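You operate a simulated robot arm through the tools that you are given. There is no shell and no other tool. Be economical: measure what you need, move in short steps, check, and stop when the job is done.

The job below is to be done with a simulated two-armed robot. You get a single attempt, and the scene is never put back.

## Task
Put the gel pot in the sink. Then take the scrubbing brush and put it on the middle of the couch. Then put the yellow block on the top of the band table away on the top of the ball bench. Then fetch the green wiping pad from the top of the band table and set it on top of the yellow cone. Then take the oil tin on the head of the couch and put it away on the top of the tool cart. Then take the black grease tin from the middle of the couch and leave it on the head of the couch. Then open the lever-side armrest. Keep to this order. Set down upright: gel pot, yellow block.

It is judged by the outcome, as a careful person would: the job done as asked, and still so three seconds after it is handed in. It fails if anything else is knocked over, pushed out of place, dropped, spilled or broken.

## Robot
Two 7-joint arms with fingered hands on one trunk, on a base that drives. Base frame: it is fixed to the floor where the robot stands at the start and does not move with it; the origin is under the middle of the robot, x ahead of it, y to its left, z up; the surface under the hand at the start is at about z = 0.9. Lengths are in m, angles in rad, forces in N, time in s.
The left shoulder is at the start at [0.04, 0.146, 1.179], the right one opposite. With the tool pointing down near the work surface each hand reaches from about 0.32 to 0.72 m from the robot's upright axis, wherever it stands, measured 20 degrees to its own side. Places, roughly: gel pot [0.5, -0.25, 1]; grease tin [-1.25, 0, 0.75]; head of the couch [-1.2, -0.7, 0.7]; lever-side armrest [-4.6, 0.3, 0.7]; middle of the couch [-1.2, 0.2, 0.7]; oil tin [-1, -0.5, 0.75]; scrubbing brush (6x11x8 cm) [0.6, -0.3, 0.9]; sink [0.6, 0.4, 0.7]; top of the ball bench [-7.5, -1.7, 0.8]; top of the tool cart (50x24 cm) [-4.46, -2.08, 0.8]; wiping pad [0.5, -2.25, 0.75]; yellow block (5x5x5 cm) [0.5, -1.7, 0.8]; yellow cone (9x9x12 cm) [0.5, -2.3, 0.8]. Payload 4 kg a hand.
Tool frame (each hand has its own): the origin (TCP) lies between the finger pads and is the grasp point; the fingertips stand 0.026 m ahead of it; z points along the fingers, y is the line along which they close. The gripper opens to 0.148 m. The gripper's body begins 0.073 m behind the TCP. The gripper is a hand of 3 fingers: y runs from the thumb to the fingers, the wrist lies at [0, 0, -0.224] in the tool frame.
Orientation is that of the tool frame in the base frame, as [roll, pitch, yaw] about the fixed x, y, z axes, in that order (R = Rz(yaw) Ry(pitch) Rx(roll)). With the fingers straight down and closing along the base's y, the tool's x points along the base's -x, its y along +y and its z along -z.

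## Interface
- The arms move only by the tool play_rows. It takes "left_rows", "right_rows" or both (then of equal length, played together; a hand with none holds still); each is a list of rows, each an object of numbers (a shift or turn left out is 0): "tx", "ty", "tz": the shift along the tool's x, y, z in m; "wx", "wy", "wz": the turn, a rotation vector about the tool's x, y, z in rad. In form: [{"tx": .., "ty": .., "tz": .., "wx": .., "wy": .., "wz": ..}, ...]. A call has 1 to 20 rows; each row is the pose to reach, as a shift and turn from the pose commanded when the call began, along the tool's axes at that moment. Each row takes 0.2 s and may step no farther than 0.05 m and 0.15 rad from the row before; otherwise, the whole call is refused. Where a pose cannot be reached the arm comes as near as it can. A force on the tool above 40 N (or 10 N above the force at the start of the call, whichever is more), or a blocked arm, ends the call early, and 0.2 s more pass. In this call time passes only in rows, and 0.2 s behind the last. It gives the time, the measured TCP pose, the force on the tool (base axes), the opening and the grip force at its end, in the units of the frame above (readings bear some noise), with the torque about the TCP (base axes, N m) and any sound that the robot's microphone picked up.
- Cameras (640 x 400 px; columns grow to the right, rows downward): "scene" is now at [0.0649, -0.0603, 1.3915]; the picture's right is [-0.75, -0.66, 0.00], its down [-0.54, 0.62, -0.57] and it looks along [0.38, -0.43, -0.82] (base axes); focal length 214 px, centre (320, 200). "left" rides on the left gripper at [-0.068, -0.039, -0.09] in its tool frame; the picture's right is [0.50, -0.87, 0.00], its down [0.66, 0.38, -0.65] and it looks along [0.57, 0.33, 0.76] (tool axes); focal length 222 px, centre (320, 200). "right" rides on the right gripper at [0.068, -0.039, -0.09] in its tool frame; the picture's right is [0.50, 0.87, 0.00], its down [-0.66, 0.38, -0.65] and it looks along [-0.57, 0.33, 0.76] (tool axes); focal length 222 px, centre (320, 200). There is no depth. A picture from a camera that has moved, and an enlarged one, comes with that camera's place and axes in the base frame and with its lens. The place of the scene camera against the robot may be out by one fixed shift of up to 0.018 m in any direction.
- get_image(camera): a new picture of that camera. No time passes.
- raise_lower(by): slides the trunk up (or, below 0, down) by that many m; the arms and the scene camera ride with it, the base frame stays. It gives what a move gives, with no picture.
- drive_base(legs): drives the robot by 1 to 6 legs, each [ahead, left, turn to the left] in m, m and rad, along the robot's own axes; the way and the turn of a leg run together, so that a leg with both is an arc; at most 1.5 m and 3.142 rad a leg. The arms and the cameras ride along, it lands a little off, and it stops where it bumps. It gives what a move gives.
- move_fingers(finger1, finger2, thumb_bend, hand): sets how far each is bent, from 0 (flat) to 1 (curled in); at 0.3 the hand is open as for a grip, at 0.7 the pads meet at the TCP. One left out holds its place. A second passes; each finger stops where it meets its share of the squeeze, and holds until it gets a number again. It is the only way to open and close the hand. It gives what a move gives, with no picture; readings hold the bend of each and the force on the fingers (four entries, about 0 where the hand has none), thumb and palm.
- aim_head(pan, tilt): turns the head with the scene camera to pan (to the left, within 1.501 rad either way) and tilt (down, from -0.506 to 1.204), counted from straight ahead of the robot. It gives what a move gives.
- zoom(camera, box): a new picture of the part [left, top, right, bottom] of that camera's present view, enlarged. No time passes.
- job_done(): hands the job in; it is judged then, once.

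Go step by step. Nothing tells you exact positions but the pictures and the camera data: compare them with the known pose of the tool, close in by small moves and look again before you grip or let go. The budget is 196 turns and 176 pictures, counting those below and the enlarged ones. Unless the task says otherwise, let go and move clear before handing in.

The tools are called after "Call:" by a JSON object that holds its "op" and its "data". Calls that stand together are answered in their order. play_rows: Moves the arms, as the interface text tells. Its arguments: {"type":"object","properties":{"left_rows":{"type":"array","items":{"type":"object","properties":{"tx":{"type":"number"},"ty":{"type":"number"},"tz":{"type":"number"},"wx":{"type":"number"},"wy":{"type":"number"},"wz":{"type":"number"}}}},"right_rows":{"type":"array","items":{"type":"object","properties":{"tx":{"type":"number"},"ty":{"type":"number"},"tz":{"type":"number"},"wx":{"type":"number"},"wy":{"type":"number"},"wz":{"type":"number"}}}}},"required":[]} The other tools are called the same way: raise_lower (by) slides the trunk up or down; move_fingers (finger1, finger2, thumb_bend, hand) moves the fingers one by one; drive_base (legs) drives the base; aim_head (pan, tilt) turns the head that bears the scene camera; get_image (camera) takes a picture; zoom (camera, box) takes an enlarged picture of a part of a camera's view; job_done () hands the job in.

At the start:

```text
clock: 0.0
left_tcp_pos: [0.4498, 0.0414, 1.207]
left_tcp_rot: [3.141, -0.001, 3.141]
left_wrist_force: [0.2, 0.1, 0.2]
left_wrist_torque: [0.02, 0.01, -0.02]
left_finger_gap: 0.1479
left_grasp_force: 0.0
left_shape: jaw
left_bend: [0.3, 0.3, 0.3]
left_finger forces: [0.0, 0.1, 0.1, 0.0, 0.0, 0.1]
right_tcp_pos: [0.35, -0.2835, 1.1274]
right_tcp_rot: [3.141, -0.001, 3.14]
right_wrist_force: [1.0, 0.6, -0.1]
right_wrist_torque: [-0.02, 0.02, 0.01]
right_finger_gap: 0.1476
right_grasp_force: 0.0
right_shape: jaw
right_bend: [0.3, 0.3, 0.3]
right_finger forces: [0.0, 0.0, 0.1, 0.0, 0.1, 0.0]
trunk travel left (down, up): [-0.35, 0.156]
robot x, y, heading: [0.0009, -0.0013, -0.003]
head pan, tilt: [-0.85, 0.96]
```

scene: 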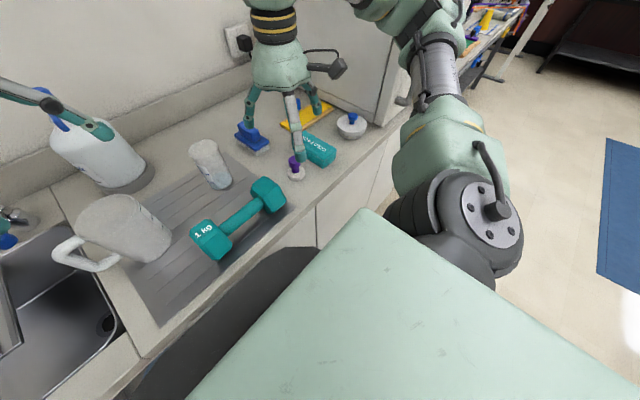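
right: 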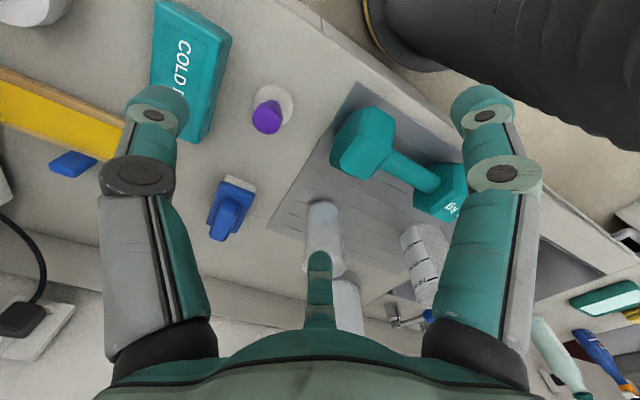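
left: 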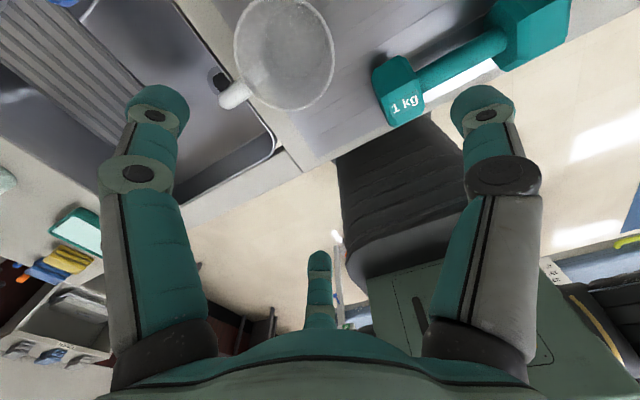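

I see the counter with the sink on the left, a dumbbell, a grey-white cylinder, a blue brush, and a cold pack. I'll enlarge the views to identify the gel pot and brush.

Call:
{"op": "zoom", "data": {"camera": "scene", "box": [160, 60, 400, 280]}}

Call:
{"op": "aim_head", "data": {"pan": 0.0, "tilt": 0.8}}

Call:
{"op": "get_image", "data": {"camera": "scene"}}

```text
1.82 times, centred on (280, 170) of scene
camera zoom: at [0.0649, -0.0603, 1.3915], right [-0.75, -0.66, 0.0], down [-0.54, 0.62, -0.57], along [0.38, -0.43, -0.82], focal length 390 px, centre (393, 254)
```

zoom: 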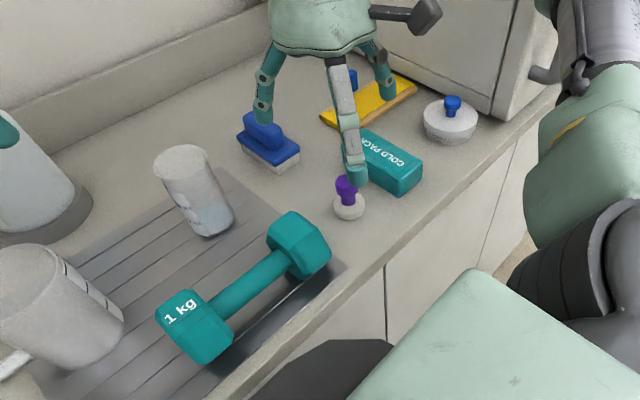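

```text
clock: 1.2
left_tcp_pos: [0.4488, 0.0412, 1.2055]
left_tcp_rot: [-3.141, 0.0, 3.142]
left_wrist_force: [0.2, -0.6, 0.3]
left_wrist_torque: [0.0, 0.03, -0.03]
left_finger_gap: 0.1479
left_grasp_force: 0.0
left_shape: jaw
left_bend: [0.3, 0.3, 0.3]
left_finger forces: [0.0, 0.1, 0.0, 0.1, 0.0, 0.1]
right_tcp_pos: [0.3507, -0.2841, 1.1278]
right_tcp_rot: [-3.141, 0.0, -3.141]
right_wrist_force: [-0.1, 1.3, -0.1]
right_wrist_torque: [-0.03, 0.0, -0.04]
right_finger_gap: 0.1481
right_grasp_force: 0.0
right_shape: jaw
right_bend: [0.3, 0.3, 0.3]
right_finger forces: [0.0, 0.1, 0.0, 0.0, 0.0, 0.0]
trunk travel left (down, up): [-0.35, 0.156]
robot x, y, heading: [-0.0013, 0.0002, -0.001]
head pan, tilt: [0.0, 0.799]
```

```text
171 pictures are left
camera scene: at [0.098, -0.0062, 1.4038], right [0.0, -1.0, 0.0], down [-0.72, 0.0, -0.7], along [0.7, 0.0, -0.72], focal length 214 px, centre (320, 200)
```

scene: 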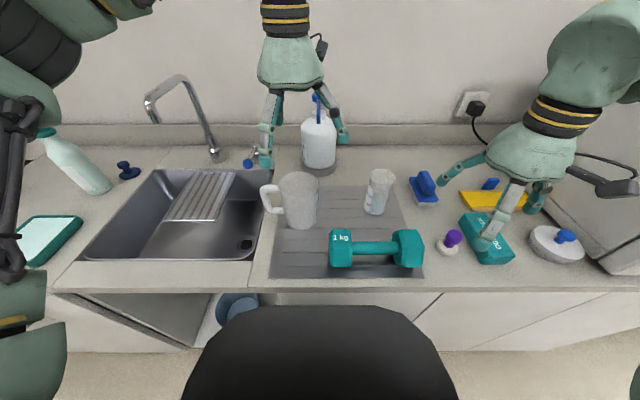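

The glass-like cylinder and the small purple-topped item are both candidates for the gel pot. I'll look closer.

Call:
{"op": "zoom", "data": {"camera": "scene", "box": [330, 150, 490, 270]}}

Call:
{"op": "zoom", "data": {"camera": "right", "box": [200, 60, 480, 340]}}

Call:
{"op": "zoom", "data": {"camera": "scene", "box": [440, 170, 600, 270]}}

```text
3.33 times, centred on (410, 210) of scene
camera zoom: at [0.098, -0.0062, 1.4038], right [0.0, -1.0, 0.0], down [-0.72, 0.0, -0.7], along [0.7, 0.0, -0.72], focal length 715 px, centre (20, 167)
```

zoom: 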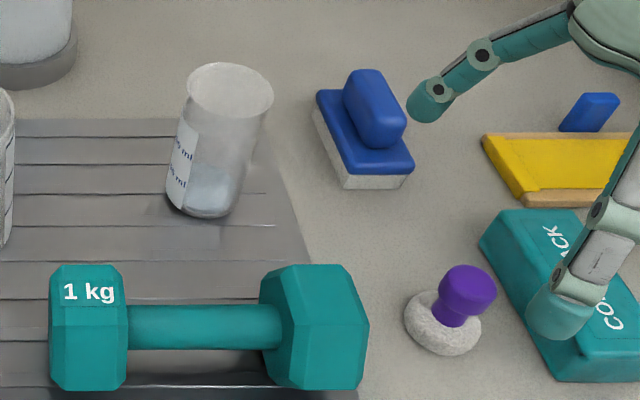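

```text
1.43 times, centred on (340, 200) of right
camera zoom: at [0.2845, -0.3226, 1.2179], right [-0.5, 0.87, 0.0], down [0.66, 0.38, 0.65], along [0.57, 0.33, -0.76], focal length 317 px, centre (291, 200)
```

zoom: 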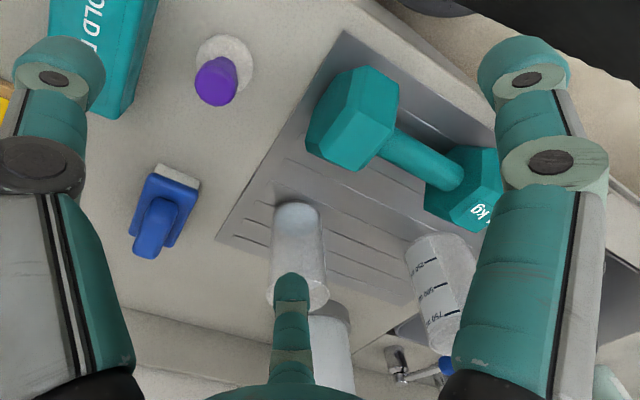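

```text
4.00 times, centred on (520, 220) of scene
camera zoom: at [0.098, -0.0062, 1.4038], right [0.0, -1.0, 0.0], down [-0.72, 0.0, -0.7], along [0.7, 0.0, -0.72], focal length 858 px, centre (-480, 120)
```

zoom: 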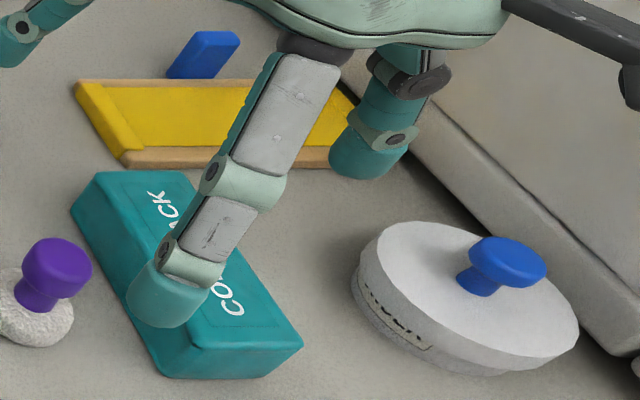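

The beaker-like pot with gel in its bottom best fits the stated place. I'll zoom more to read its label and the white tin's.

Call:
{"op": "zoom", "data": {"camera": "scene", "box": [355, 160, 405, 220]}}

Call:
{"op": "zoom", "data": {"camera": "scene", "box": [260, 160, 330, 240]}}

Call:
{"op": "zoom", "data": {"camera": "scene", "box": [525, 215, 590, 270]}}

```text
6.67 times, centred on (380, 190) of scene
camera zoom: at [0.098, -0.0062, 1.4038], right [0.0, -1.0, 0.0], down [-0.72, 0.0, -0.7], along [0.7, 0.0, -0.72], focal length 1430 px, centre (-80, 267)
```

zoom: 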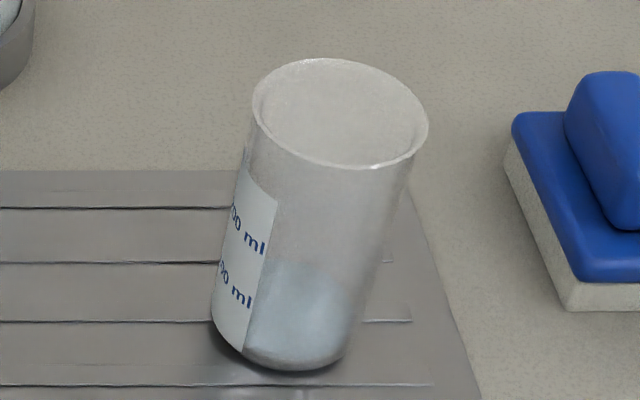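

```text
5.00 times, centred on (295, 200) of scene
camera zoom: at [0.098, -0.0062, 1.4038], right [0.0, -1.0, 0.0], down [-0.72, 0.0, -0.7], along [0.7, 0.0, -0.72], focal length 1072 px, centre (445, 200)
```

zoom: 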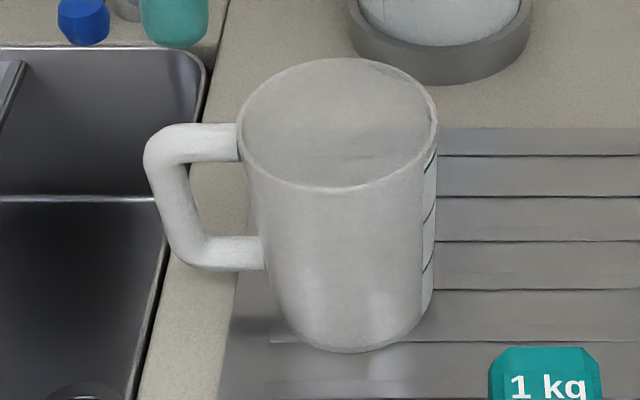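

```text
7.27 times, centred on (558, 242) of scene
camera zoom: at [0.098, -0.0062, 1.4038], right [0.0, -1.0, 0.0], down [-0.72, 0.0, -0.7], along [0.7, 0.0, -0.72], focal length 1560 px, centre (-1407, -109)
```

zoom: 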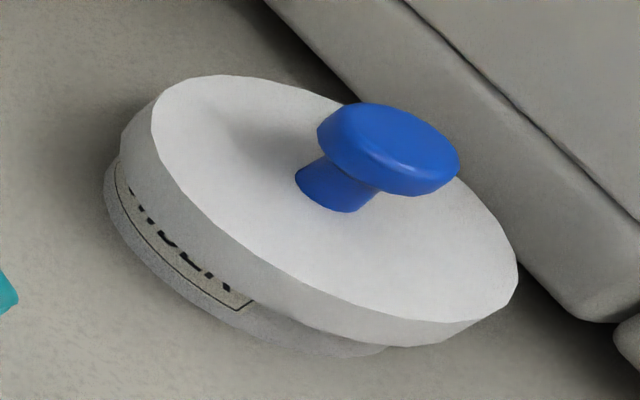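

The gel pot is the open beaker at about [0.54, -0.18], rim ~z 1.03. I'll move the right hand above it and swing the left hand away to the left.

Call:
{"op": "play_rows", "data": {"right_rows": [{"tx": -0.04, "ty": 0.022}, {"tx": -0.08, "ty": 0.044}, {"tx": -0.12, "ty": 0.066}, {"tx": -0.16, "ty": 0.088}, {"tx": -0.19, "ty": 0.108}], "left_rows": [{"ty": 0.04}, {"ty": 0.08}, {"ty": 0.12}, {"ty": 0.16}, {"ty": 0.2}]}}

Call:
{"op": "get_image", "data": {"camera": "right"}}

Call:
{"op": "get_image", "data": {"camera": "scene"}}

```text
clock: 2.4
left_tcp_pos: [0.4496, 0.2442, 1.2056]
left_tcp_rot: [-3.138, 0.0, 3.141]
left_wrist_force: [-0.4, 0.9, 0.1]
left_wrist_torque: [-0.01, 0.01, 0.0]
left_finger_gap: 0.1479
left_grasp_force: 0.1
left_shape: jaw
left_bend: [0.3, 0.3, 0.3]
left_finger forces: [0.0, 0.0, 0.1, 0.1, 0.1, 0.0]
right_tcp_pos: [0.5405, -0.1729, 1.1287]
right_tcp_rot: [-3.14, 0.0, 3.14]
right_wrist_force: [-0.1, 0.0, -0.2]
right_wrist_torque: [0.0, 0.03, 0.01]
right_finger_gap: 0.1479
right_grasp_force: 0.0
right_shape: jaw
right_bend: [0.3, 0.3, 0.3]
right_finger forces: [0.1, 0.0, 0.0, 0.0, 0.0, 0.0]
trunk travel left (down, up): [-0.35, 0.156]
robot x, y, heading: [-0.005, 0.0003, 0.001]
head pan, tilt: [0.0, 0.799]
```

```text
164 pictures are left
camera right: at [0.4743, -0.2116, 1.2184], right [-0.5, 0.87, 0.0], down [0.66, 0.38, 0.65], along [0.57, 0.33, -0.76], focal length 222 px, centre (320, 200)
```

right: 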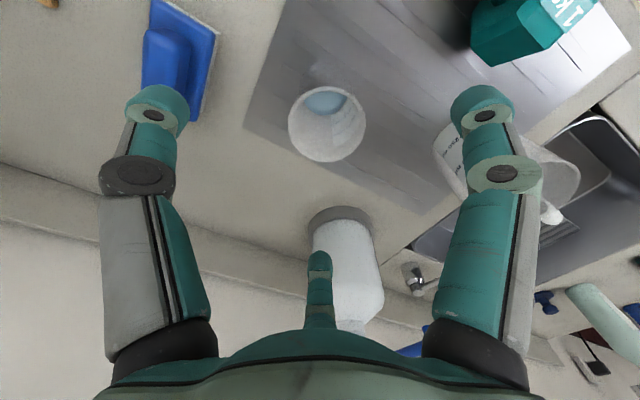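

```text
163 pictures are left
camera scene: at [0.0981, -0.0031, 1.4038], right [0.0, -1.0, 0.0], down [-0.72, 0.0, -0.7], along [0.7, 0.0, -0.72], focal length 214 px, centre (320, 200)
```

scene: 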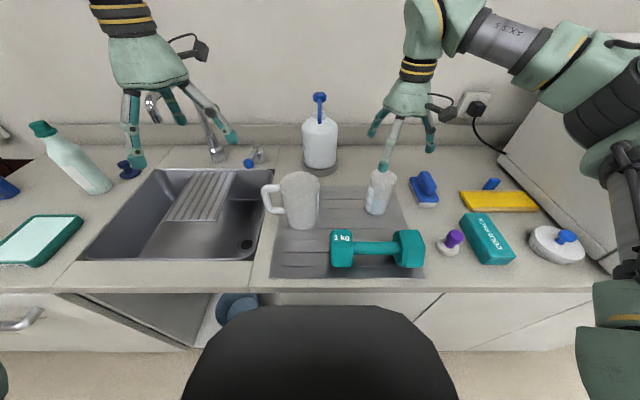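

The wrist camera puts the rim at about [0.535, -0.169], right under the hand, with blue gel inside. I descend to z ≈ 0.985 around it.

Call:
{"op": "play_rows", "data": {"right_rows": [{"tx": 0.003, "ty": 0.002, "tz": 0.035}, {"tx": 0.003, "ty": 0.002, "tz": 0.07}, {"tx": 0.003, "ty": 0.002, "tz": 0.105}, {"tx": 0.003, "ty": 0.002, "tz": 0.143}]}}

Call:
{"op": "get_image", "data": {"camera": "right"}}

Call:
{"op": "zoom", "data": {"camera": "scene", "box": [300, 80, 480, 280]}}

```text
clock: 3.4
left_tcp_pos: [0.4509, 0.2422, 1.2053]
left_tcp_rot: [3.141, -0.001, -3.141]
left_wrist_force: [0.3, -0.3, -0.1]
left_wrist_torque: [0.02, 0.01, -0.01]
left_finger_gap: 0.1479
left_grasp_force: 0.1
left_shape: jaw
left_bend: [0.3, 0.3, 0.3]
left_finger forces: [0.0, 0.0, 0.0, 0.0, 0.0, 0.0]
right_tcp_pos: [0.5387, -0.1731, 0.9829]
right_tcp_rot: [3.14, 0.0, -3.141]
right_wrist_force: [0.2, -0.4, 1.8]
right_wrist_torque: [0.0, 0.03, 0.0]
right_finger_gap: 0.1477
right_grasp_force: 0.1
right_shape: jaw
right_bend: [0.3, 0.3, 0.3]
right_finger forces: [0.0, 0.0, 0.1, 0.0, 0.0, 0.0]
trunk travel left (down, up): [-0.35, 0.156]
robot x, y, heading: [0.0007, -0.0014, 0.001]
head pan, tilt: [0.0, 0.799]
```

```text
162 pictures are left
camera right: at [0.4726, -0.2116, 1.0737], right [-0.5, 0.87, 0.0], down [0.66, 0.38, 0.65], along [0.57, 0.33, -0.76], focal length 222 px, centre (320, 200)
```

right: 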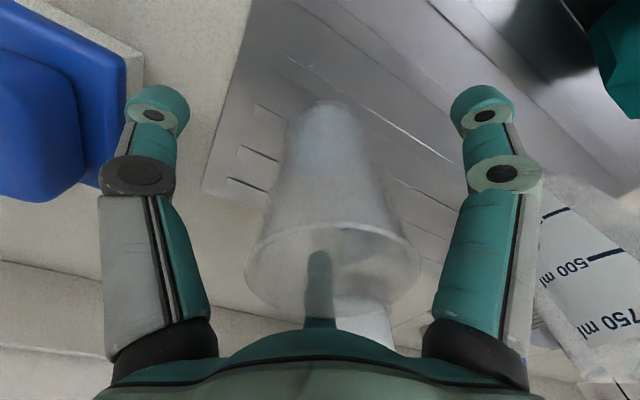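

```text
2.00 times, centred on (390, 180) of scene
camera zoom: at [0.0989, -0.0061, 1.4037], right [0.0, -1.0, 0.0], down [-0.72, 0.0, -0.7], along [0.7, 0.0, -0.72], focal length 429 px, centre (180, 240)
```

zoom: 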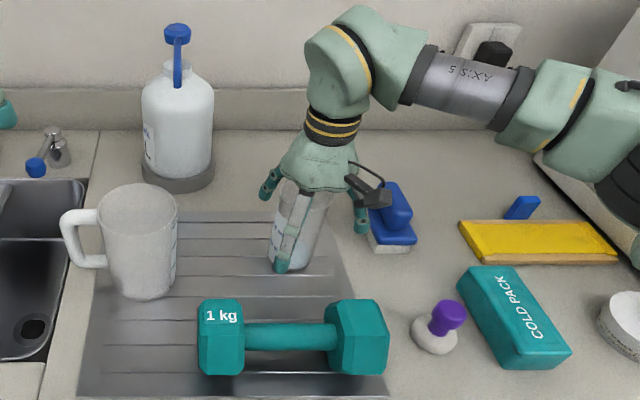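

The pot sits centred between the three digits. I close the fingers.

Call:
{"op": "move_fingers", "data": {"hand": "right", "finger1": 0.6, "finger2": 0.6, "thumb_bend": 0.6}}

Call:
{"op": "get_image", "data": {"camera": "right"}}

```text
clock: 4.4
left_tcp_pos: [0.4493, 0.243, 1.2066]
left_tcp_rot: [3.141, -0.002, 3.141]
left_wrist_force: [-0.6, 0.2, -0.7]
left_wrist_torque: [0.02, -0.02, -0.01]
left_finger_gap: 0.1478
left_grasp_force: 0.1
left_shape: jaw
left_bend: [0.3, 0.3, 0.3]
left_finger forces: [0.0, 0.0, 0.0, 0.1, 0.0, 0.1]
right_tcp_pos: [0.5379, -0.1729, 0.9851]
right_tcp_rot: [3.141, 0.0, -3.141]
right_wrist_force: [0.4, 0.8, 0.8]
right_wrist_torque: [0.0, 0.05, -0.01]
right_finger_gap: 0.049
right_grasp_force: 9.1
right_shape: fingers
right_bend: [0.53, 0.53, 0.56]
right_finger forces: [5.8, 5.7, 0.0, 0.1, 6.0, 0.0]
trunk travel left (down, up): [-0.35, 0.156]
robot x, y, heading: [0.0006, -0.0017, -0.001]
head pan, tilt: [0.0, 0.799]
```

```text
160 pictures are left
camera right: at [0.4719, -0.2117, 1.0744], right [-0.5, 0.87, 0.0], down [0.66, 0.38, 0.65], along [0.57, 0.33, -0.76], focal length 222 px, centre (320, 200)
```

right: 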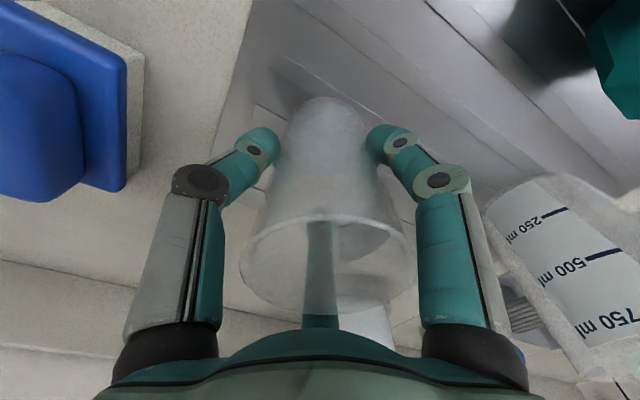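

All three digits are holding. I lift straight up and raise the left hand, then look at the floor on the left before strafing.

Call:
{"op": "play_rows", "data": {"right_rows": [{"tz": -0.03}, {"tz": -0.06}, {"tz": -0.1}, {"tz": -0.14}, {"tz": -0.18}, {"tz": -0.22}], "left_rows": [{"tz": -0.02}, {"tz": -0.04}, {"tz": -0.06}, {"tz": -0.08}, {"tz": -0.1, "tx": 0.03}, {"tz": -0.12, "tx": 0.06}]}}

Call:
{"op": "get_image", "data": {"camera": "right"}}

Call:
{"op": "aim_head", "data": {"pan": 0.7, "tilt": 1.0}}

Call:
{"op": "get_image", "data": {"camera": "scene"}}

```text
clock: 5.8
left_tcp_pos: [0.3859, 0.243, 1.3267]
left_tcp_rot: [-3.141, 0.0, -3.14]
left_wrist_force: [-0.6, -0.9, -0.4]
left_wrist_torque: [-0.02, -0.03, 0.0]
left_finger_gap: 0.1479
left_grasp_force: 0.1
left_shape: jaw
left_bend: [0.3, 0.3, 0.3]
left_finger forces: [0.1, 0.1, 0.1, 0.0, 0.0, 0.0]
right_tcp_pos: [0.5352, -0.1723, 1.207]
right_tcp_rot: [-3.141, 0.003, -3.139]
right_wrist_force: [-0.6, 0.6, 0.4]
right_wrist_torque: [-0.01, 0.01, 0.0]
right_finger_gap: 0.0489
right_grasp_force: 8.4
right_shape: fingers
right_bend: [0.53, 0.53, 0.56]
right_finger forces: [5.6, 5.6, 0.1, 0.1, 6.1, 0.1]
trunk travel left (down, up): [-0.35, 0.156]
robot x, y, heading: [-0.0001, 0.0007, -0.001]
head pan, tilt: [0.0, 0.799]
```

```text
159 pictures are left
camera right: at [0.4698, -0.2117, 1.2969], right [-0.5, 0.87, 0.0], down [0.65, 0.38, 0.65], along [0.57, 0.33, -0.76], focal length 222 px, centre (320, 200)
```

right: 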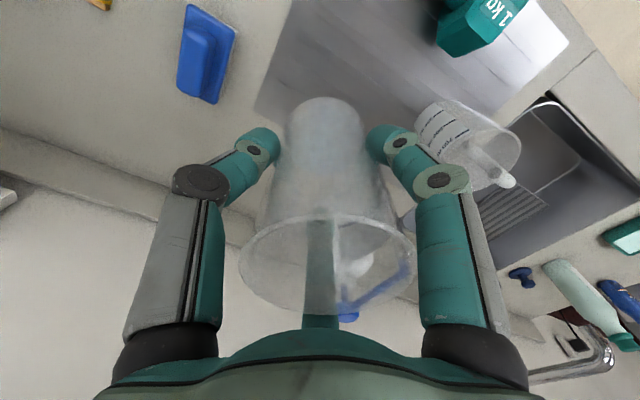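

```text
clock: 6.8
left_tcp_pos: [0.389, 0.2417, 1.3257]
left_tcp_rot: [-3.139, -0.001, 3.141]
left_wrist_force: [1.0, 0.2, 0.0]
left_wrist_torque: [-0.01, 0.01, 0.01]
left_finger_gap: 0.1478
left_grasp_force: 0.0
left_shape: jaw
left_bend: [0.3, 0.3, 0.3]
left_finger forces: [0.1, 0.0, 0.0, 0.1, 0.0, 0.1]
right_tcp_pos: [0.5382, -0.1741, 1.2048]
right_tcp_rot: [3.14, -0.001, 3.141]
right_wrist_force: [0.8, -0.1, -0.7]
right_wrist_torque: [0.0, -0.02, -0.01]
right_finger_gap: 0.0488
right_grasp_force: 8.3
right_shape: fingers
right_bend: [0.53, 0.53, 0.56]
right_finger forces: [5.6, 5.7, 0.1, 0.0, 6.0, 0.0]
trunk travel left (down, up): [-0.35, 0.156]
robot x, y, heading: [-0.0009, -0.0031, -0.002]
head pan, tilt: [0.7, 1.0]
```

```text
158 pictures are left
camera scene: at [0.0705, 0.0389, 1.3887], right [0.64, -0.77, 0.0], down [-0.64, -0.54, -0.54], along [0.41, 0.35, -0.84], focal length 214 px, centre (320, 200)
```

scene: 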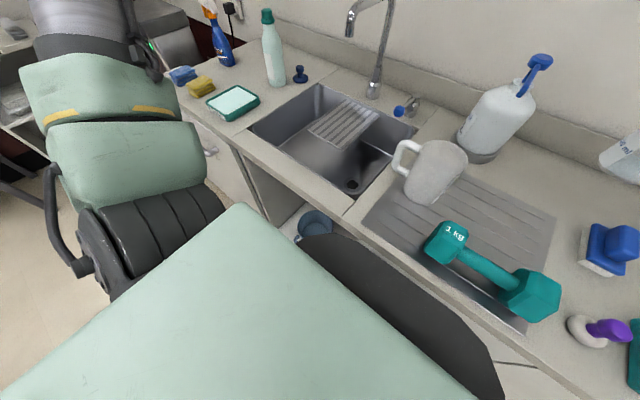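

The area to the left is clear. I strafe left 0.58 m so the right hand comes above the sink.

Call:
{"op": "drive_base", "data": {"legs": [[0, 0.58, 0]]}}

Call:
{"op": "aim_head", "data": {"pan": -0.1, "tilt": 0.85}}

Call:
{"op": "get_image", "data": {"camera": "scene"}}

Call:
{"op": "get_image", "data": {"camera": "right"}}

```text
clock: 10.1
left_tcp_pos: [0.3902, 0.8193, 1.3257]
left_tcp_rot: [-3.141, -0.002, 3.138]
left_wrist_force: [-0.2, -0.3, 0.2]
left_wrist_torque: [-0.02, -0.01, 0.02]
left_finger_gap: 0.148
left_grasp_force: 0.1
left_shape: jaw
left_bend: [0.3, 0.3, 0.3]
left_finger forces: [0.0, 0.1, 0.1, 0.0, 0.1, 0.0]
right_tcp_pos: [0.5392, 0.403, 1.2046]
right_tcp_rot: [3.139, 0.0, 3.137]
right_wrist_force: [-1.0, 0.4, -0.7]
right_wrist_torque: [0.01, -0.05, 0.02]
right_finger_gap: 0.0488
right_grasp_force: 8.4
right_shape: fingers
right_bend: [0.53, 0.53, 0.56]
right_finger forces: [5.5, 5.6, 0.0, 0.0, 6.0, 0.0]
trunk travel left (down, up): [-0.35, 0.156]
robot x, y, heading: [-0.0002, 0.5774, -0.006]
head pan, tilt: [0.7, 1.0]
```

```text
clock: 11.3
left_tcp_pos: [0.3915, 0.8203, 1.3261]
left_tcp_rot: [3.141, -0.002, 3.14]
left_wrist_force: [0.7, 0.1, -0.1]
left_wrist_torque: [0.03, 0.02, -0.01]
left_finger_gap: 0.148
left_grasp_force: 0.1
left_shape: jaw
left_bend: [0.3, 0.3, 0.3]
left_finger forces: [0.0, 0.1, 0.0, 0.0, 0.1, 0.0]
right_tcp_pos: [0.5386, 0.4034, 1.2048]
right_tcp_rot: [3.14, 0.001, 3.139]
right_wrist_force: [0.0, 0.3, -0.6]
right_wrist_torque: [0.03, 0.01, -0.02]
right_finger_gap: 0.0489
right_grasp_force: 8.4
right_shape: fingers
right_bend: [0.53, 0.53, 0.56]
right_finger forces: [5.6, 5.7, 0.1, 0.1, 5.9, 0.1]
trunk travel left (down, up): [-0.35, 0.156]
robot x, y, heading: [0.0031, 0.5814, -0.007]
head pan, tilt: [-0.099, 0.85]
```

```text
157 pictures are left
camera scene: at [0.0961, 0.5656, 1.3998], right [-0.1, -0.99, 0.0], down [-0.75, 0.08, -0.66], along [0.66, -0.07, -0.75], focal length 214 px, centre (320, 200)
```

scene: 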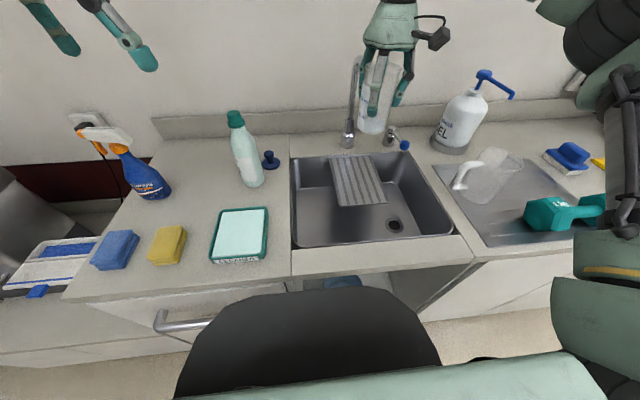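

```text
156 pictures are left
camera right: at [0.4728, 0.3655, 1.2952], right [-0.5, 0.87, 0.0], down [0.66, 0.38, 0.65], along [0.57, 0.33, -0.76], focal length 222 px, centre (320, 200)
```

right: 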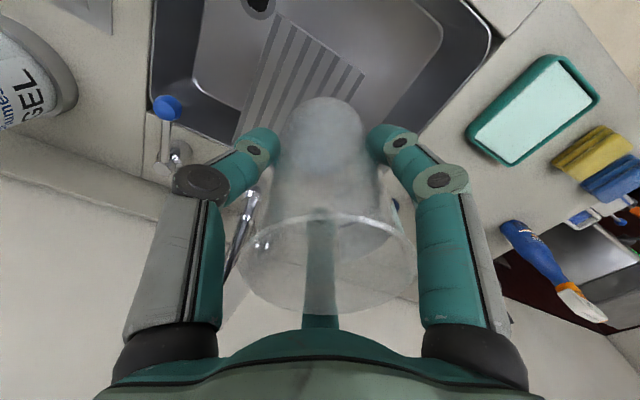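

The pot hangs above the sink; the slatted thing in the sink needs a closer look to choose the setting-down spot.

Call:
{"op": "zoom", "data": {"camera": "scene", "box": [270, 120, 470, 270]}}

Call:
{"op": "zoom", "data": {"camera": "right", "box": [140, 0, 500, 200]}}

```text
2.67 times, centred on (370, 195) of scene
camera zoom: at [0.0961, 0.5656, 1.3998], right [-0.1, -0.99, 0.0], down [-0.75, 0.08, -0.66], along [0.66, -0.07, -0.75], focal length 572 px, centre (187, 213)
```

zoom: 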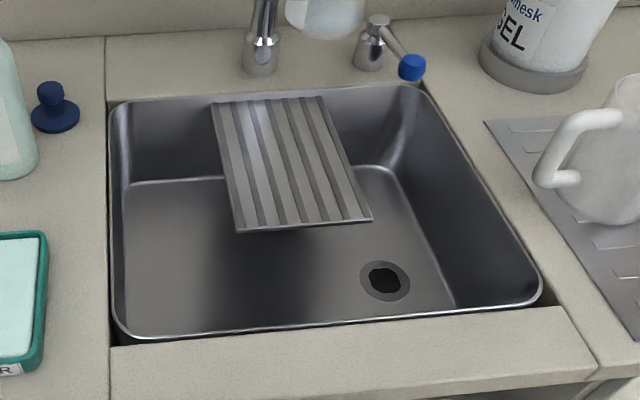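

```text
1.78 times, centred on (320, 100) of right
camera zoom: at [0.4728, 0.3655, 1.2952], right [-0.5, 0.87, 0.0], down [0.66, 0.38, 0.65], along [0.57, 0.33, -0.76], focal length 395 px, centre (320, 378)
```

zoom: 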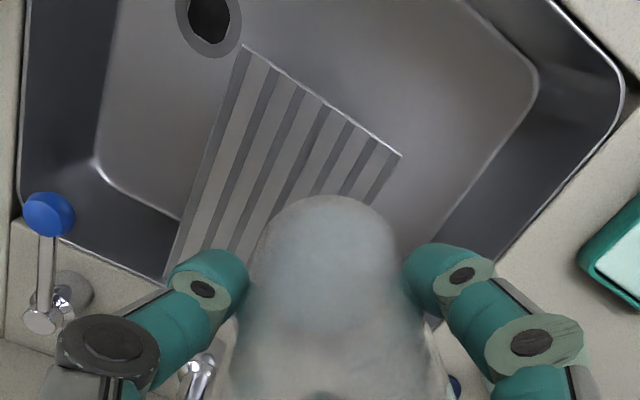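

The slatted tray lies at rim level over the back of the sink, so I aim for the free floor at front-left, about [0.44, 0.50]. Moving over there, then part of the way down.

Call:
{"op": "play_rows", "data": {"right_rows": [{"tx": 0.033, "ty": 0.032}, {"tx": 0.066, "ty": 0.064}, {"tx": 0.099, "ty": 0.097}, {"tx": 0.099, "ty": 0.097, "tz": 0.04}, {"tx": 0.099, "ty": 0.097, "tz": 0.08}, {"tx": 0.099, "ty": 0.097, "tz": 0.12}, {"tx": 0.099, "ty": 0.097, "tz": 0.16}, {"tx": 0.099, "ty": 0.097, "tz": 0.2}]}}

Call:
{"op": "get_image", "data": {"camera": "scene"}}

Call:
{"op": "get_image", "data": {"camera": "right"}}

```text
clock: 13.1
left_tcp_pos: [0.3917, 0.8207, 1.3242]
left_tcp_rot: [-3.141, -0.003, 3.139]
left_wrist_force: [0.4, -0.1, 0.2]
left_wrist_torque: [-0.03, 0.02, 0.02]
left_finger_gap: 0.148
left_grasp_force: 0.2
left_shape: jaw
left_bend: [0.3, 0.3, 0.3]
left_finger forces: [0.0, 0.1, 0.0, 0.0, 0.1, 0.0]
right_tcp_pos: [0.4407, 0.5014, 1.0027]
right_tcp_rot: [3.14, -0.001, 3.137]
right_wrist_force: [1.0, -0.5, -0.5]
right_wrist_torque: [0.01, -0.01, 0.04]
right_finger_gap: 0.0486
right_grasp_force: 8.9
right_shape: fingers
right_bend: [0.53, 0.53, 0.56]
right_finger forces: [5.4, 5.8, 0.1, 0.0, 6.0, 0.0]
trunk travel left (down, up): [-0.35, 0.156]
robot x, y, heading: [0.0022, 0.5794, 0.002]
head pan, tilt: [-0.099, 0.85]
```

```text
153 pictures are left
camera scene: at [0.0968, 0.5654, 1.3997], right [-0.1, -0.99, 0.0], down [-0.75, 0.08, -0.66], along [0.66, -0.07, -0.75], focal length 214 px, centre (320, 200)
```

scene: 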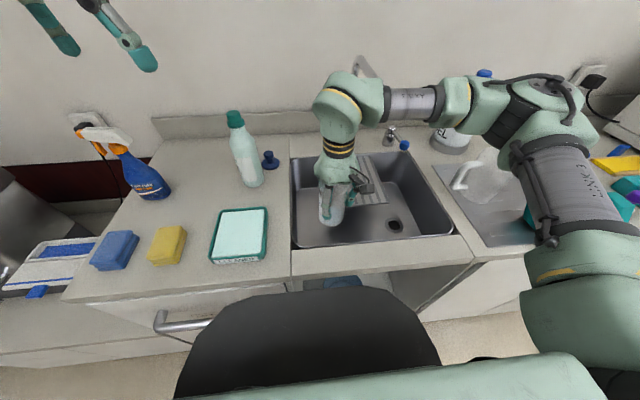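

```text
152 pictures are left
camera right: at [0.3737, 0.4633, 1.0936], right [-0.5, 0.87, 0.0], down [0.66, 0.37, 0.65], along [0.57, 0.33, -0.76], focal length 222 px, centre (320, 200)
```

right: 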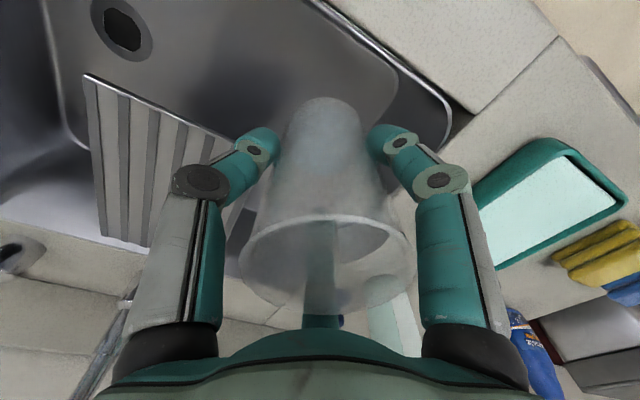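

Clear of the tray by about 5 cm. I lower into the sink, slowing near the floor and relying on the force stop.

Call:
{"op": "play_rows", "data": {"right_rows": [{"tz": 0.04}, {"tz": 0.08}, {"tz": 0.12}, {"tz": 0.145}, {"tz": 0.152}, {"tz": 0.157}, {"tz": 0.162}, {"tz": 0.167}, {"tz": 0.172}, {"tz": 0.177}]}}

Call:
{"op": "get_image", "data": {"camera": "right"}}

```text
clock: 15.3
left_tcp_pos: [0.3909, 0.8208, 1.3253]
left_tcp_rot: [3.141, -0.002, 3.138]
left_wrist_force: [0.4, -0.4, 0.1]
left_wrist_torque: [-0.01, 0.02, -0.01]
left_finger_gap: 0.1478
left_grasp_force: 0.0
left_shape: jaw
left_bend: [0.3, 0.3, 0.3]
left_finger forces: [0.1, 0.0, 0.0, 0.0, 0.1, 0.0]
right_tcp_pos: [0.4403, 0.5013, 0.8287]
right_tcp_rot: [3.139, 0.0, 3.139]
right_wrist_force: [-0.1, 0.3, -0.9]
right_wrist_torque: [0.01, 0.0, -0.01]
right_finger_gap: 0.0485
right_grasp_force: 8.4
right_shape: fingers
right_bend: [0.53, 0.53, 0.56]
right_finger forces: [5.4, 5.8, 0.0, 0.1, 6.0, 0.0]
trunk travel left (down, up): [-0.35, 0.156]
robot x, y, heading: [0.0017, 0.5821, -0.0]
head pan, tilt: [-0.099, 0.85]
```

```text
151 pictures are left
camera right: at [0.3738, 0.4631, 0.9187], right [-0.5, 0.87, 0.0], down [0.66, 0.38, 0.65], along [0.57, 0.33, -0.76], focal length 222 px, centre (320, 200)
```

right: 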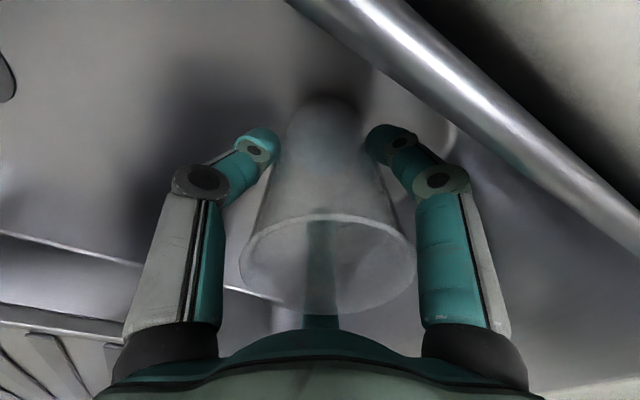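

No floor contact yet and the wrist camera is close to the front rim, so I shift 2 cm in and keep lowering in fine steps.

Call:
{"op": "play_rows", "data": {"right_rows": [{"tx": -0.02, "ty": 0.008}, {"tx": -0.02, "ty": 0.008, "tz": 0.005}, {"tx": -0.02, "ty": 0.008, "tz": 0.01}, {"tx": -0.02, "ty": 0.008, "tz": 0.015}, {"tx": -0.02, "ty": 0.008, "tz": 0.02}, {"tx": -0.02, "ty": 0.008, "tz": 0.025}]}}

Call:
{"op": "get_image", "data": {"camera": "right"}}

Call:
{"op": "zoom", "data": {"camera": "scene", "box": [270, 120, 470, 270]}}

```text
clock: 16.7
left_tcp_pos: [0.3891, 0.8201, 1.3256]
left_tcp_rot: [-3.14, 0.003, 3.138]
left_wrist_force: [-0.1, 1.2, -0.8]
left_wrist_torque: [0.0, 0.0, -0.02]
left_finger_gap: 0.1479
left_grasp_force: 0.1
left_shape: jaw
left_bend: [0.3, 0.3, 0.3]
left_finger forces: [0.0, 0.0, 0.0, 0.0, 0.1, 0.0]
right_tcp_pos: [0.4598, 0.5106, 0.8044]
right_tcp_rot: [3.141, 0.002, 3.14]
right_wrist_force: [-1.4, 1.5, 12.1]
right_wrist_torque: [-0.14, 0.06, -0.04]
right_finger_gap: 0.0449
right_grasp_force: 9.9
right_shape: fingers
right_bend: [0.55, 0.55, 0.57]
right_finger forces: [4.9, 7.2, 0.1, 0.0, 6.8, 0.0]
trunk travel left (down, up): [-0.35, 0.156]
robot x, y, heading: [-0.0018, 0.5796, -0.005]
head pan, tilt: [-0.099, 0.85]
```

```text
150 pictures are left
camera right: at [0.3933, 0.472, 0.8944], right [-0.5, 0.87, 0.0], down [0.66, 0.38, 0.66], along [0.57, 0.33, -0.76], focal length 222 px, centre (320, 200)
```

right: 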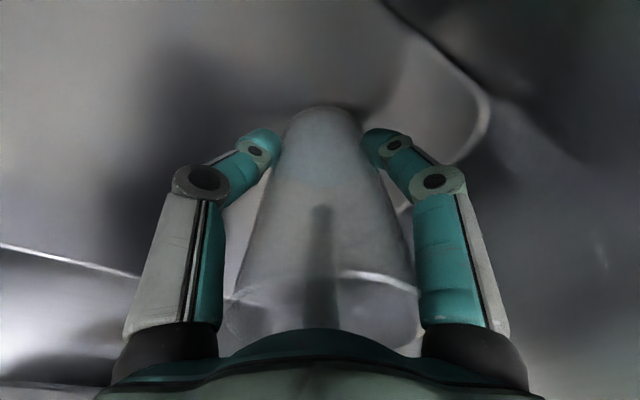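

```text
2.67 times, centred on (370, 195) of scene
camera zoom: at [0.0947, 0.5663, 1.4], right [-0.1, -0.99, 0.0], down [-0.75, 0.08, -0.66], along [0.66, -0.07, -0.75], focal length 572 px, centre (187, 213)
```

zoom: 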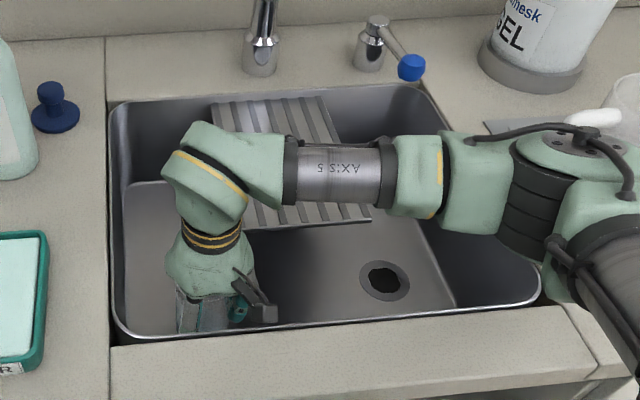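

The pot stands on the sink floor (12 N contact). I open the fingers part-way.

Call:
{"op": "move_fingers", "data": {"hand": "right", "finger1": 0.42, "finger2": 0.42, "thumb_bend": 0.42}}

Call:
{"op": "get_image", "data": {"camera": "right"}}

```text
clock: 17.7
left_tcp_pos: [0.3909, 0.8211, 1.3254]
left_tcp_rot: [3.141, -0.004, 3.14]
left_wrist_force: [0.3, 0.1, 0.3]
left_wrist_torque: [0.01, -0.01, 0.03]
left_finger_gap: 0.1479
left_grasp_force: 0.1
left_shape: jaw
left_bend: [0.3, 0.3, 0.3]
left_finger forces: [0.0, 0.0, 0.0, 0.0, 0.1, 0.1]
right_tcp_pos: [0.4598, 0.5103, 0.8029]
right_tcp_rot: [-3.141, -0.002, 3.138]
right_wrist_force: [0.2, -0.2, 0.0]
right_wrist_torque: [0.02, 0.03, -0.01]
right_finger_gap: 0.0882
right_grasp_force: 0.0
right_shape: fingers
right_bend: [0.42, 0.42, 0.42]
right_finger forces: [0.1, 0.1, 0.0, 0.0, 0.1, 0.1]
trunk travel left (down, up): [-0.35, 0.156]
robot x, y, heading: [0.0021, 0.5839, -0.001]
head pan, tilt: [-0.099, 0.85]
```

```text
148 pictures are left
camera right: at [0.3939, 0.4713, 0.8934], right [-0.5, 0.87, 0.0], down [0.66, 0.38, 0.65], along [0.57, 0.33, -0.76], focal length 222 px, centre (320, 200)
```

right: 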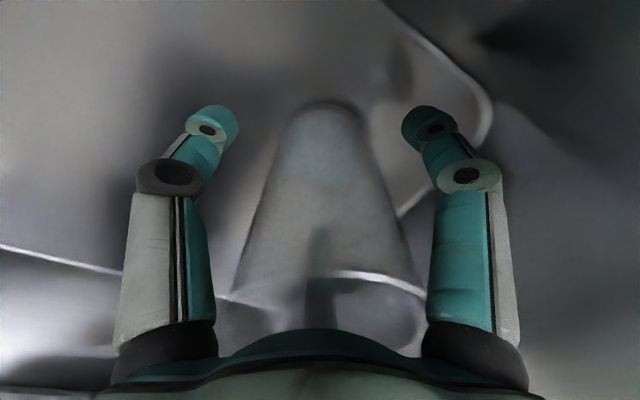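

Released with all finger forces at zero and the pot upright. I lift the hand straight up and out of the sink.

Call:
{"op": "play_rows", "data": {"right_rows": [{"tz": -0.02}, {"tz": -0.05}, {"tz": -0.09}, {"tz": -0.14}, {"tz": -0.19}, {"tz": -0.24}, {"tz": -0.29}, {"tz": -0.34}, {"tz": -0.38}]}}

Call:
{"op": "zoom", "data": {"camera": "scene", "box": [270, 120, 470, 270]}}

```text
clock: 19.7
left_tcp_pos: [0.3904, 0.8212, 1.3257]
left_tcp_rot: [-3.138, 0.0, 3.138]
left_wrist_force: [-0.6, -0.5, -0.7]
left_wrist_torque: [0.02, 0.0, 0.02]
left_finger_gap: 0.148
left_grasp_force: 0.0
left_shape: jaw
left_bend: [0.3, 0.3, 0.3]
left_finger forces: [0.1, 0.0, 0.1, 0.1, 0.0, 0.0]
right_tcp_pos: [0.4588, 0.5088, 1.1828]
right_tcp_rot: [-3.141, 0.001, 3.138]
right_wrist_force: [-0.7, -0.6, -0.2]
right_wrist_torque: [0.01, 0.01, 0.03]
right_finger_gap: 0.0883
right_grasp_force: 0.1
right_shape: fingers
right_bend: [0.42, 0.42, 0.42]
right_finger forces: [0.1, 0.0, 0.1, 0.0, 0.0, 0.1]
trunk travel left (down, up): [-0.35, 0.156]
robot x, y, heading: [0.0042, 0.5799, -0.002]
head pan, tilt: [-0.099, 0.85]
```

```text
2.67 times, centred on (370, 195) of scene
camera zoom: at [0.0951, 0.5662, 1.3999], right [-0.1, -0.99, 0.0], down [-0.75, 0.08, -0.66], along [0.66, -0.07, -0.75], focal length 572 px, centre (187, 213)
```

zoom: 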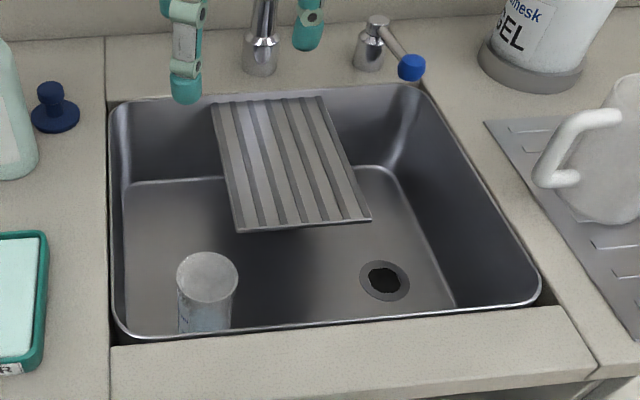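

The gel pot stands upright in the sink. Now I strafe back right to reach the scrubbing brush.

Call:
{"op": "drive_base", "data": {"legs": [[0, -0.6, 0]]}}

Call:
{"op": "move_fingers", "data": {"hand": "right", "finger1": 0.3, "finger2": 0.3, "thumb_bend": 0.3}}

Call:
{"op": "aim_head", "data": {"pan": -0.35, "tilt": 0.8}}

Call:
{"op": "get_image", "data": {"camera": "scene"}}

Call:
{"op": "zoom", "data": {"camera": "scene", "box": [270, 130, 430, 260]}}

```text
clock: 23.0
left_tcp_pos: [0.3891, 0.2251, 1.3249]
left_tcp_rot: [-3.139, 0.0, 3.134]
left_wrist_force: [-0.3, 0.2, -0.4]
left_wrist_torque: [0.0, -0.02, 0.01]
left_finger_gap: 0.148
left_grasp_force: 0.1
left_shape: jaw
left_bend: [0.3, 0.3, 0.3]
left_finger forces: [0.1, 0.0, 0.0, 0.0, 0.0, 0.1]
right_tcp_pos: [0.4573, -0.0857, 1.1823]
right_tcp_rot: [3.14, 0.0, 3.136]
right_wrist_force: [-0.2, -0.2, 0.1]
right_wrist_torque: [0.01, -0.01, -0.02]
right_finger_gap: 0.0885
right_grasp_force: 0.1
right_shape: fingers
right_bend: [0.42, 0.42, 0.42]
right_finger forces: [0.0, 0.0, 0.1, 0.0, 0.0, 0.1]
trunk travel left (down, up): [-0.35, 0.156]
robot x, y, heading: [0.0015, -0.0086, -0.011]
head pan, tilt: [-0.099, 0.85]
```

```text
clock: 24.0
left_tcp_pos: [0.3889, 0.2248, 1.325]
left_tcp_rot: [-3.14, -0.002, 3.134]
left_wrist_force: [0.5, 0.1, 0.6]
left_wrist_torque: [0.0, 0.0, -0.03]
left_finger_gap: 0.1481
left_grasp_force: 0.0
left_shape: jaw
left_bend: [0.3, 0.3, 0.3]
left_finger forces: [0.1, 0.1, 0.0, 0.0, 0.1, 0.0]
right_tcp_pos: [0.4571, -0.0877, 1.182]
right_tcp_rot: [-3.141, 0.001, 3.135]
right_wrist_force: [0.0, -0.8, -0.4]
right_wrist_torque: [-0.02, 0.01, -0.04]
right_finger_gap: 0.1266
right_grasp_force: 0.1
right_shape: fingers
right_bend: [0.3, 0.3, 0.3]
right_finger forces: [0.0, 0.1, 0.0, 0.0, 0.0, 0.0]
trunk travel left (down, up): [-0.35, 0.156]
robot x, y, heading: [-0.0019, -0.0177, -0.006]
head pan, tilt: [-0.099, 0.85]
```

```text
clock: 24.8
left_tcp_pos: [0.3882, 0.2251, 1.3249]
left_tcp_rot: [-3.139, -0.002, 3.134]
left_wrist_force: [0.8, 0.6, -0.3]
left_wrist_torque: [-0.01, -0.02, 0.03]
left_finger_gap: 0.1479
left_grasp_force: 0.1
left_shape: jaw
left_bend: [0.3, 0.3, 0.3]
left_finger forces: [0.0, 0.0, 0.0, 0.0, 0.0, 0.0]
right_tcp_pos: [0.4559, -0.0873, 1.1827]
right_tcp_rot: [3.141, 0.0, 3.135]
right_wrist_force: [-0.2, 0.4, -0.3]
right_wrist_torque: [0.0, -0.02, -0.02]
right_finger_gap: 0.1266
right_grasp_force: 0.1
right_shape: fingers
right_bend: [0.3, 0.3, 0.3]
right_finger forces: [0.0, 0.1, 0.0, 0.0, 0.0, 0.0]
trunk travel left (down, up): [-0.35, 0.156]
robot x, y, heading: [-0.0003, -0.016, -0.008]
head pan, tilt: [-0.351, 0.799]
```

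```text
146 pictures are left
camera scene: at [0.0907, -0.0486, 1.4038], right [-0.35, -0.94, 0.0], down [-0.67, 0.25, -0.7], along [0.65, -0.24, -0.72], focal length 214 px, centre (320, 200)
```

scene: 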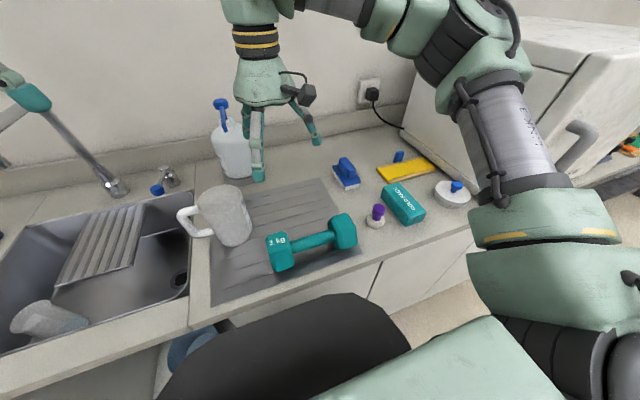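

```text
3.08 times, centred on (350, 195) of scene
camera zoom: at [0.0907, -0.0486, 1.4038], right [-0.35, -0.94, 0.0], down [-0.67, 0.25, -0.7], along [0.65, -0.24, -0.72], focal length 660 px, centre (228, 215)
```

zoom: 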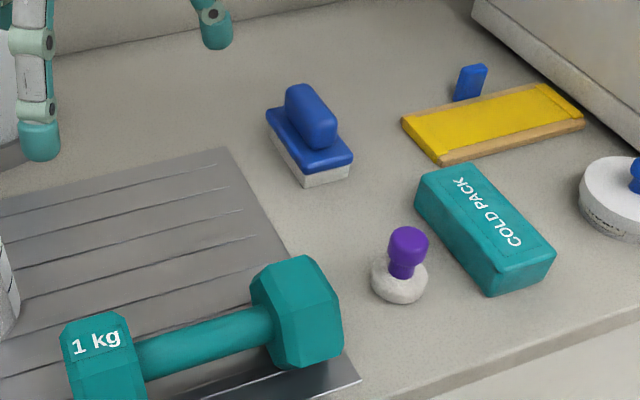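

The brush lies with its long axis along x, centred about [0.60, -0.333], handle ridge on top. I move the right hand above it.

Call:
{"op": "play_rows", "data": {"right_rows": [{"tx": -0.023, "ty": -0.041}, {"tx": -0.047, "ty": -0.082}, {"tx": -0.07, "ty": -0.123}, {"tx": -0.094, "ty": -0.164}, {"tx": -0.118, "ty": -0.205}, {"tx": -0.142, "ty": -0.246}, {"tx": -0.142, "ty": -0.246, "tz": 0.05}, {"tx": -0.142, "ty": -0.246, "tz": 0.1}]}}

Call:
{"op": "get_image", "data": {"camera": "right"}}

Call:
{"op": "zoom", "data": {"camera": "scene", "box": [270, 100, 430, 230]}}

```text
clock: 26.6
left_tcp_pos: [0.3893, 0.2238, 1.3246]
left_tcp_rot: [3.14, -0.002, 3.135]
left_wrist_force: [0.2, 1.0, 0.5]
left_wrist_torque: [0.02, 0.0, 0.0]
left_finger_gap: 0.1478
left_grasp_force: 0.0
left_shape: jaw
left_bend: [0.3, 0.3, 0.3]
left_finger forces: [0.0, 0.0, 0.0, 0.1, 0.0, 0.1]
right_tcp_pos: [0.5997, -0.3345, 1.0791]
right_tcp_rot: [3.141, -0.002, 3.135]
right_wrist_force: [0.2, -0.1, 0.0]
right_wrist_torque: [0.04, 0.01, 0.03]
right_finger_gap: 0.1267
right_grasp_force: 0.0
right_shape: fingers
right_bend: [0.3, 0.3, 0.3]
right_finger forces: [0.0, 0.0, 0.1, 0.1, 0.0, 0.0]
trunk travel left (down, up): [-0.35, 0.156]
robot x, y, heading: [-0.0032, -0.0131, -0.003]
head pan, tilt: [-0.351, 0.799]
```

```text
144 pictures are left
camera right: at [0.5332, -0.3731, 1.168], right [-0.49, 0.87, 0.0], down [0.66, 0.37, 0.65], along [0.57, 0.32, -0.76], focal length 222 px, centre (320, 200)
```

right: 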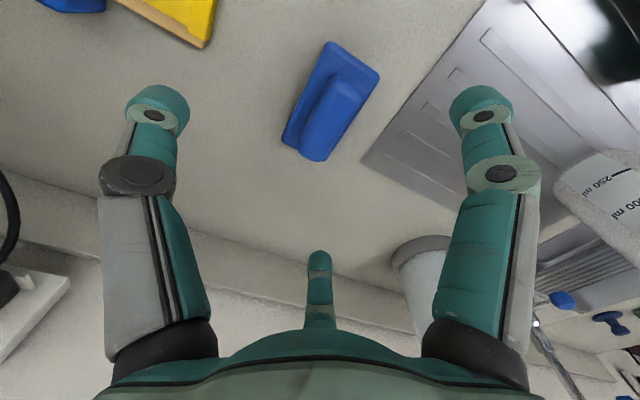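

```text
3.08 times, centred on (350, 165) of scene
camera zoom: at [0.0914, -0.0499, 1.4037], right [-0.35, -0.94, 0.0], down [-0.67, 0.25, -0.7], along [0.65, -0.24, -0.72], focal length 660 px, centre (228, 308)
```

zoom: 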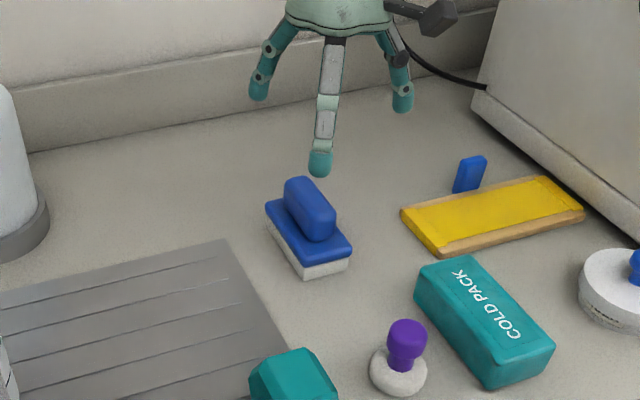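

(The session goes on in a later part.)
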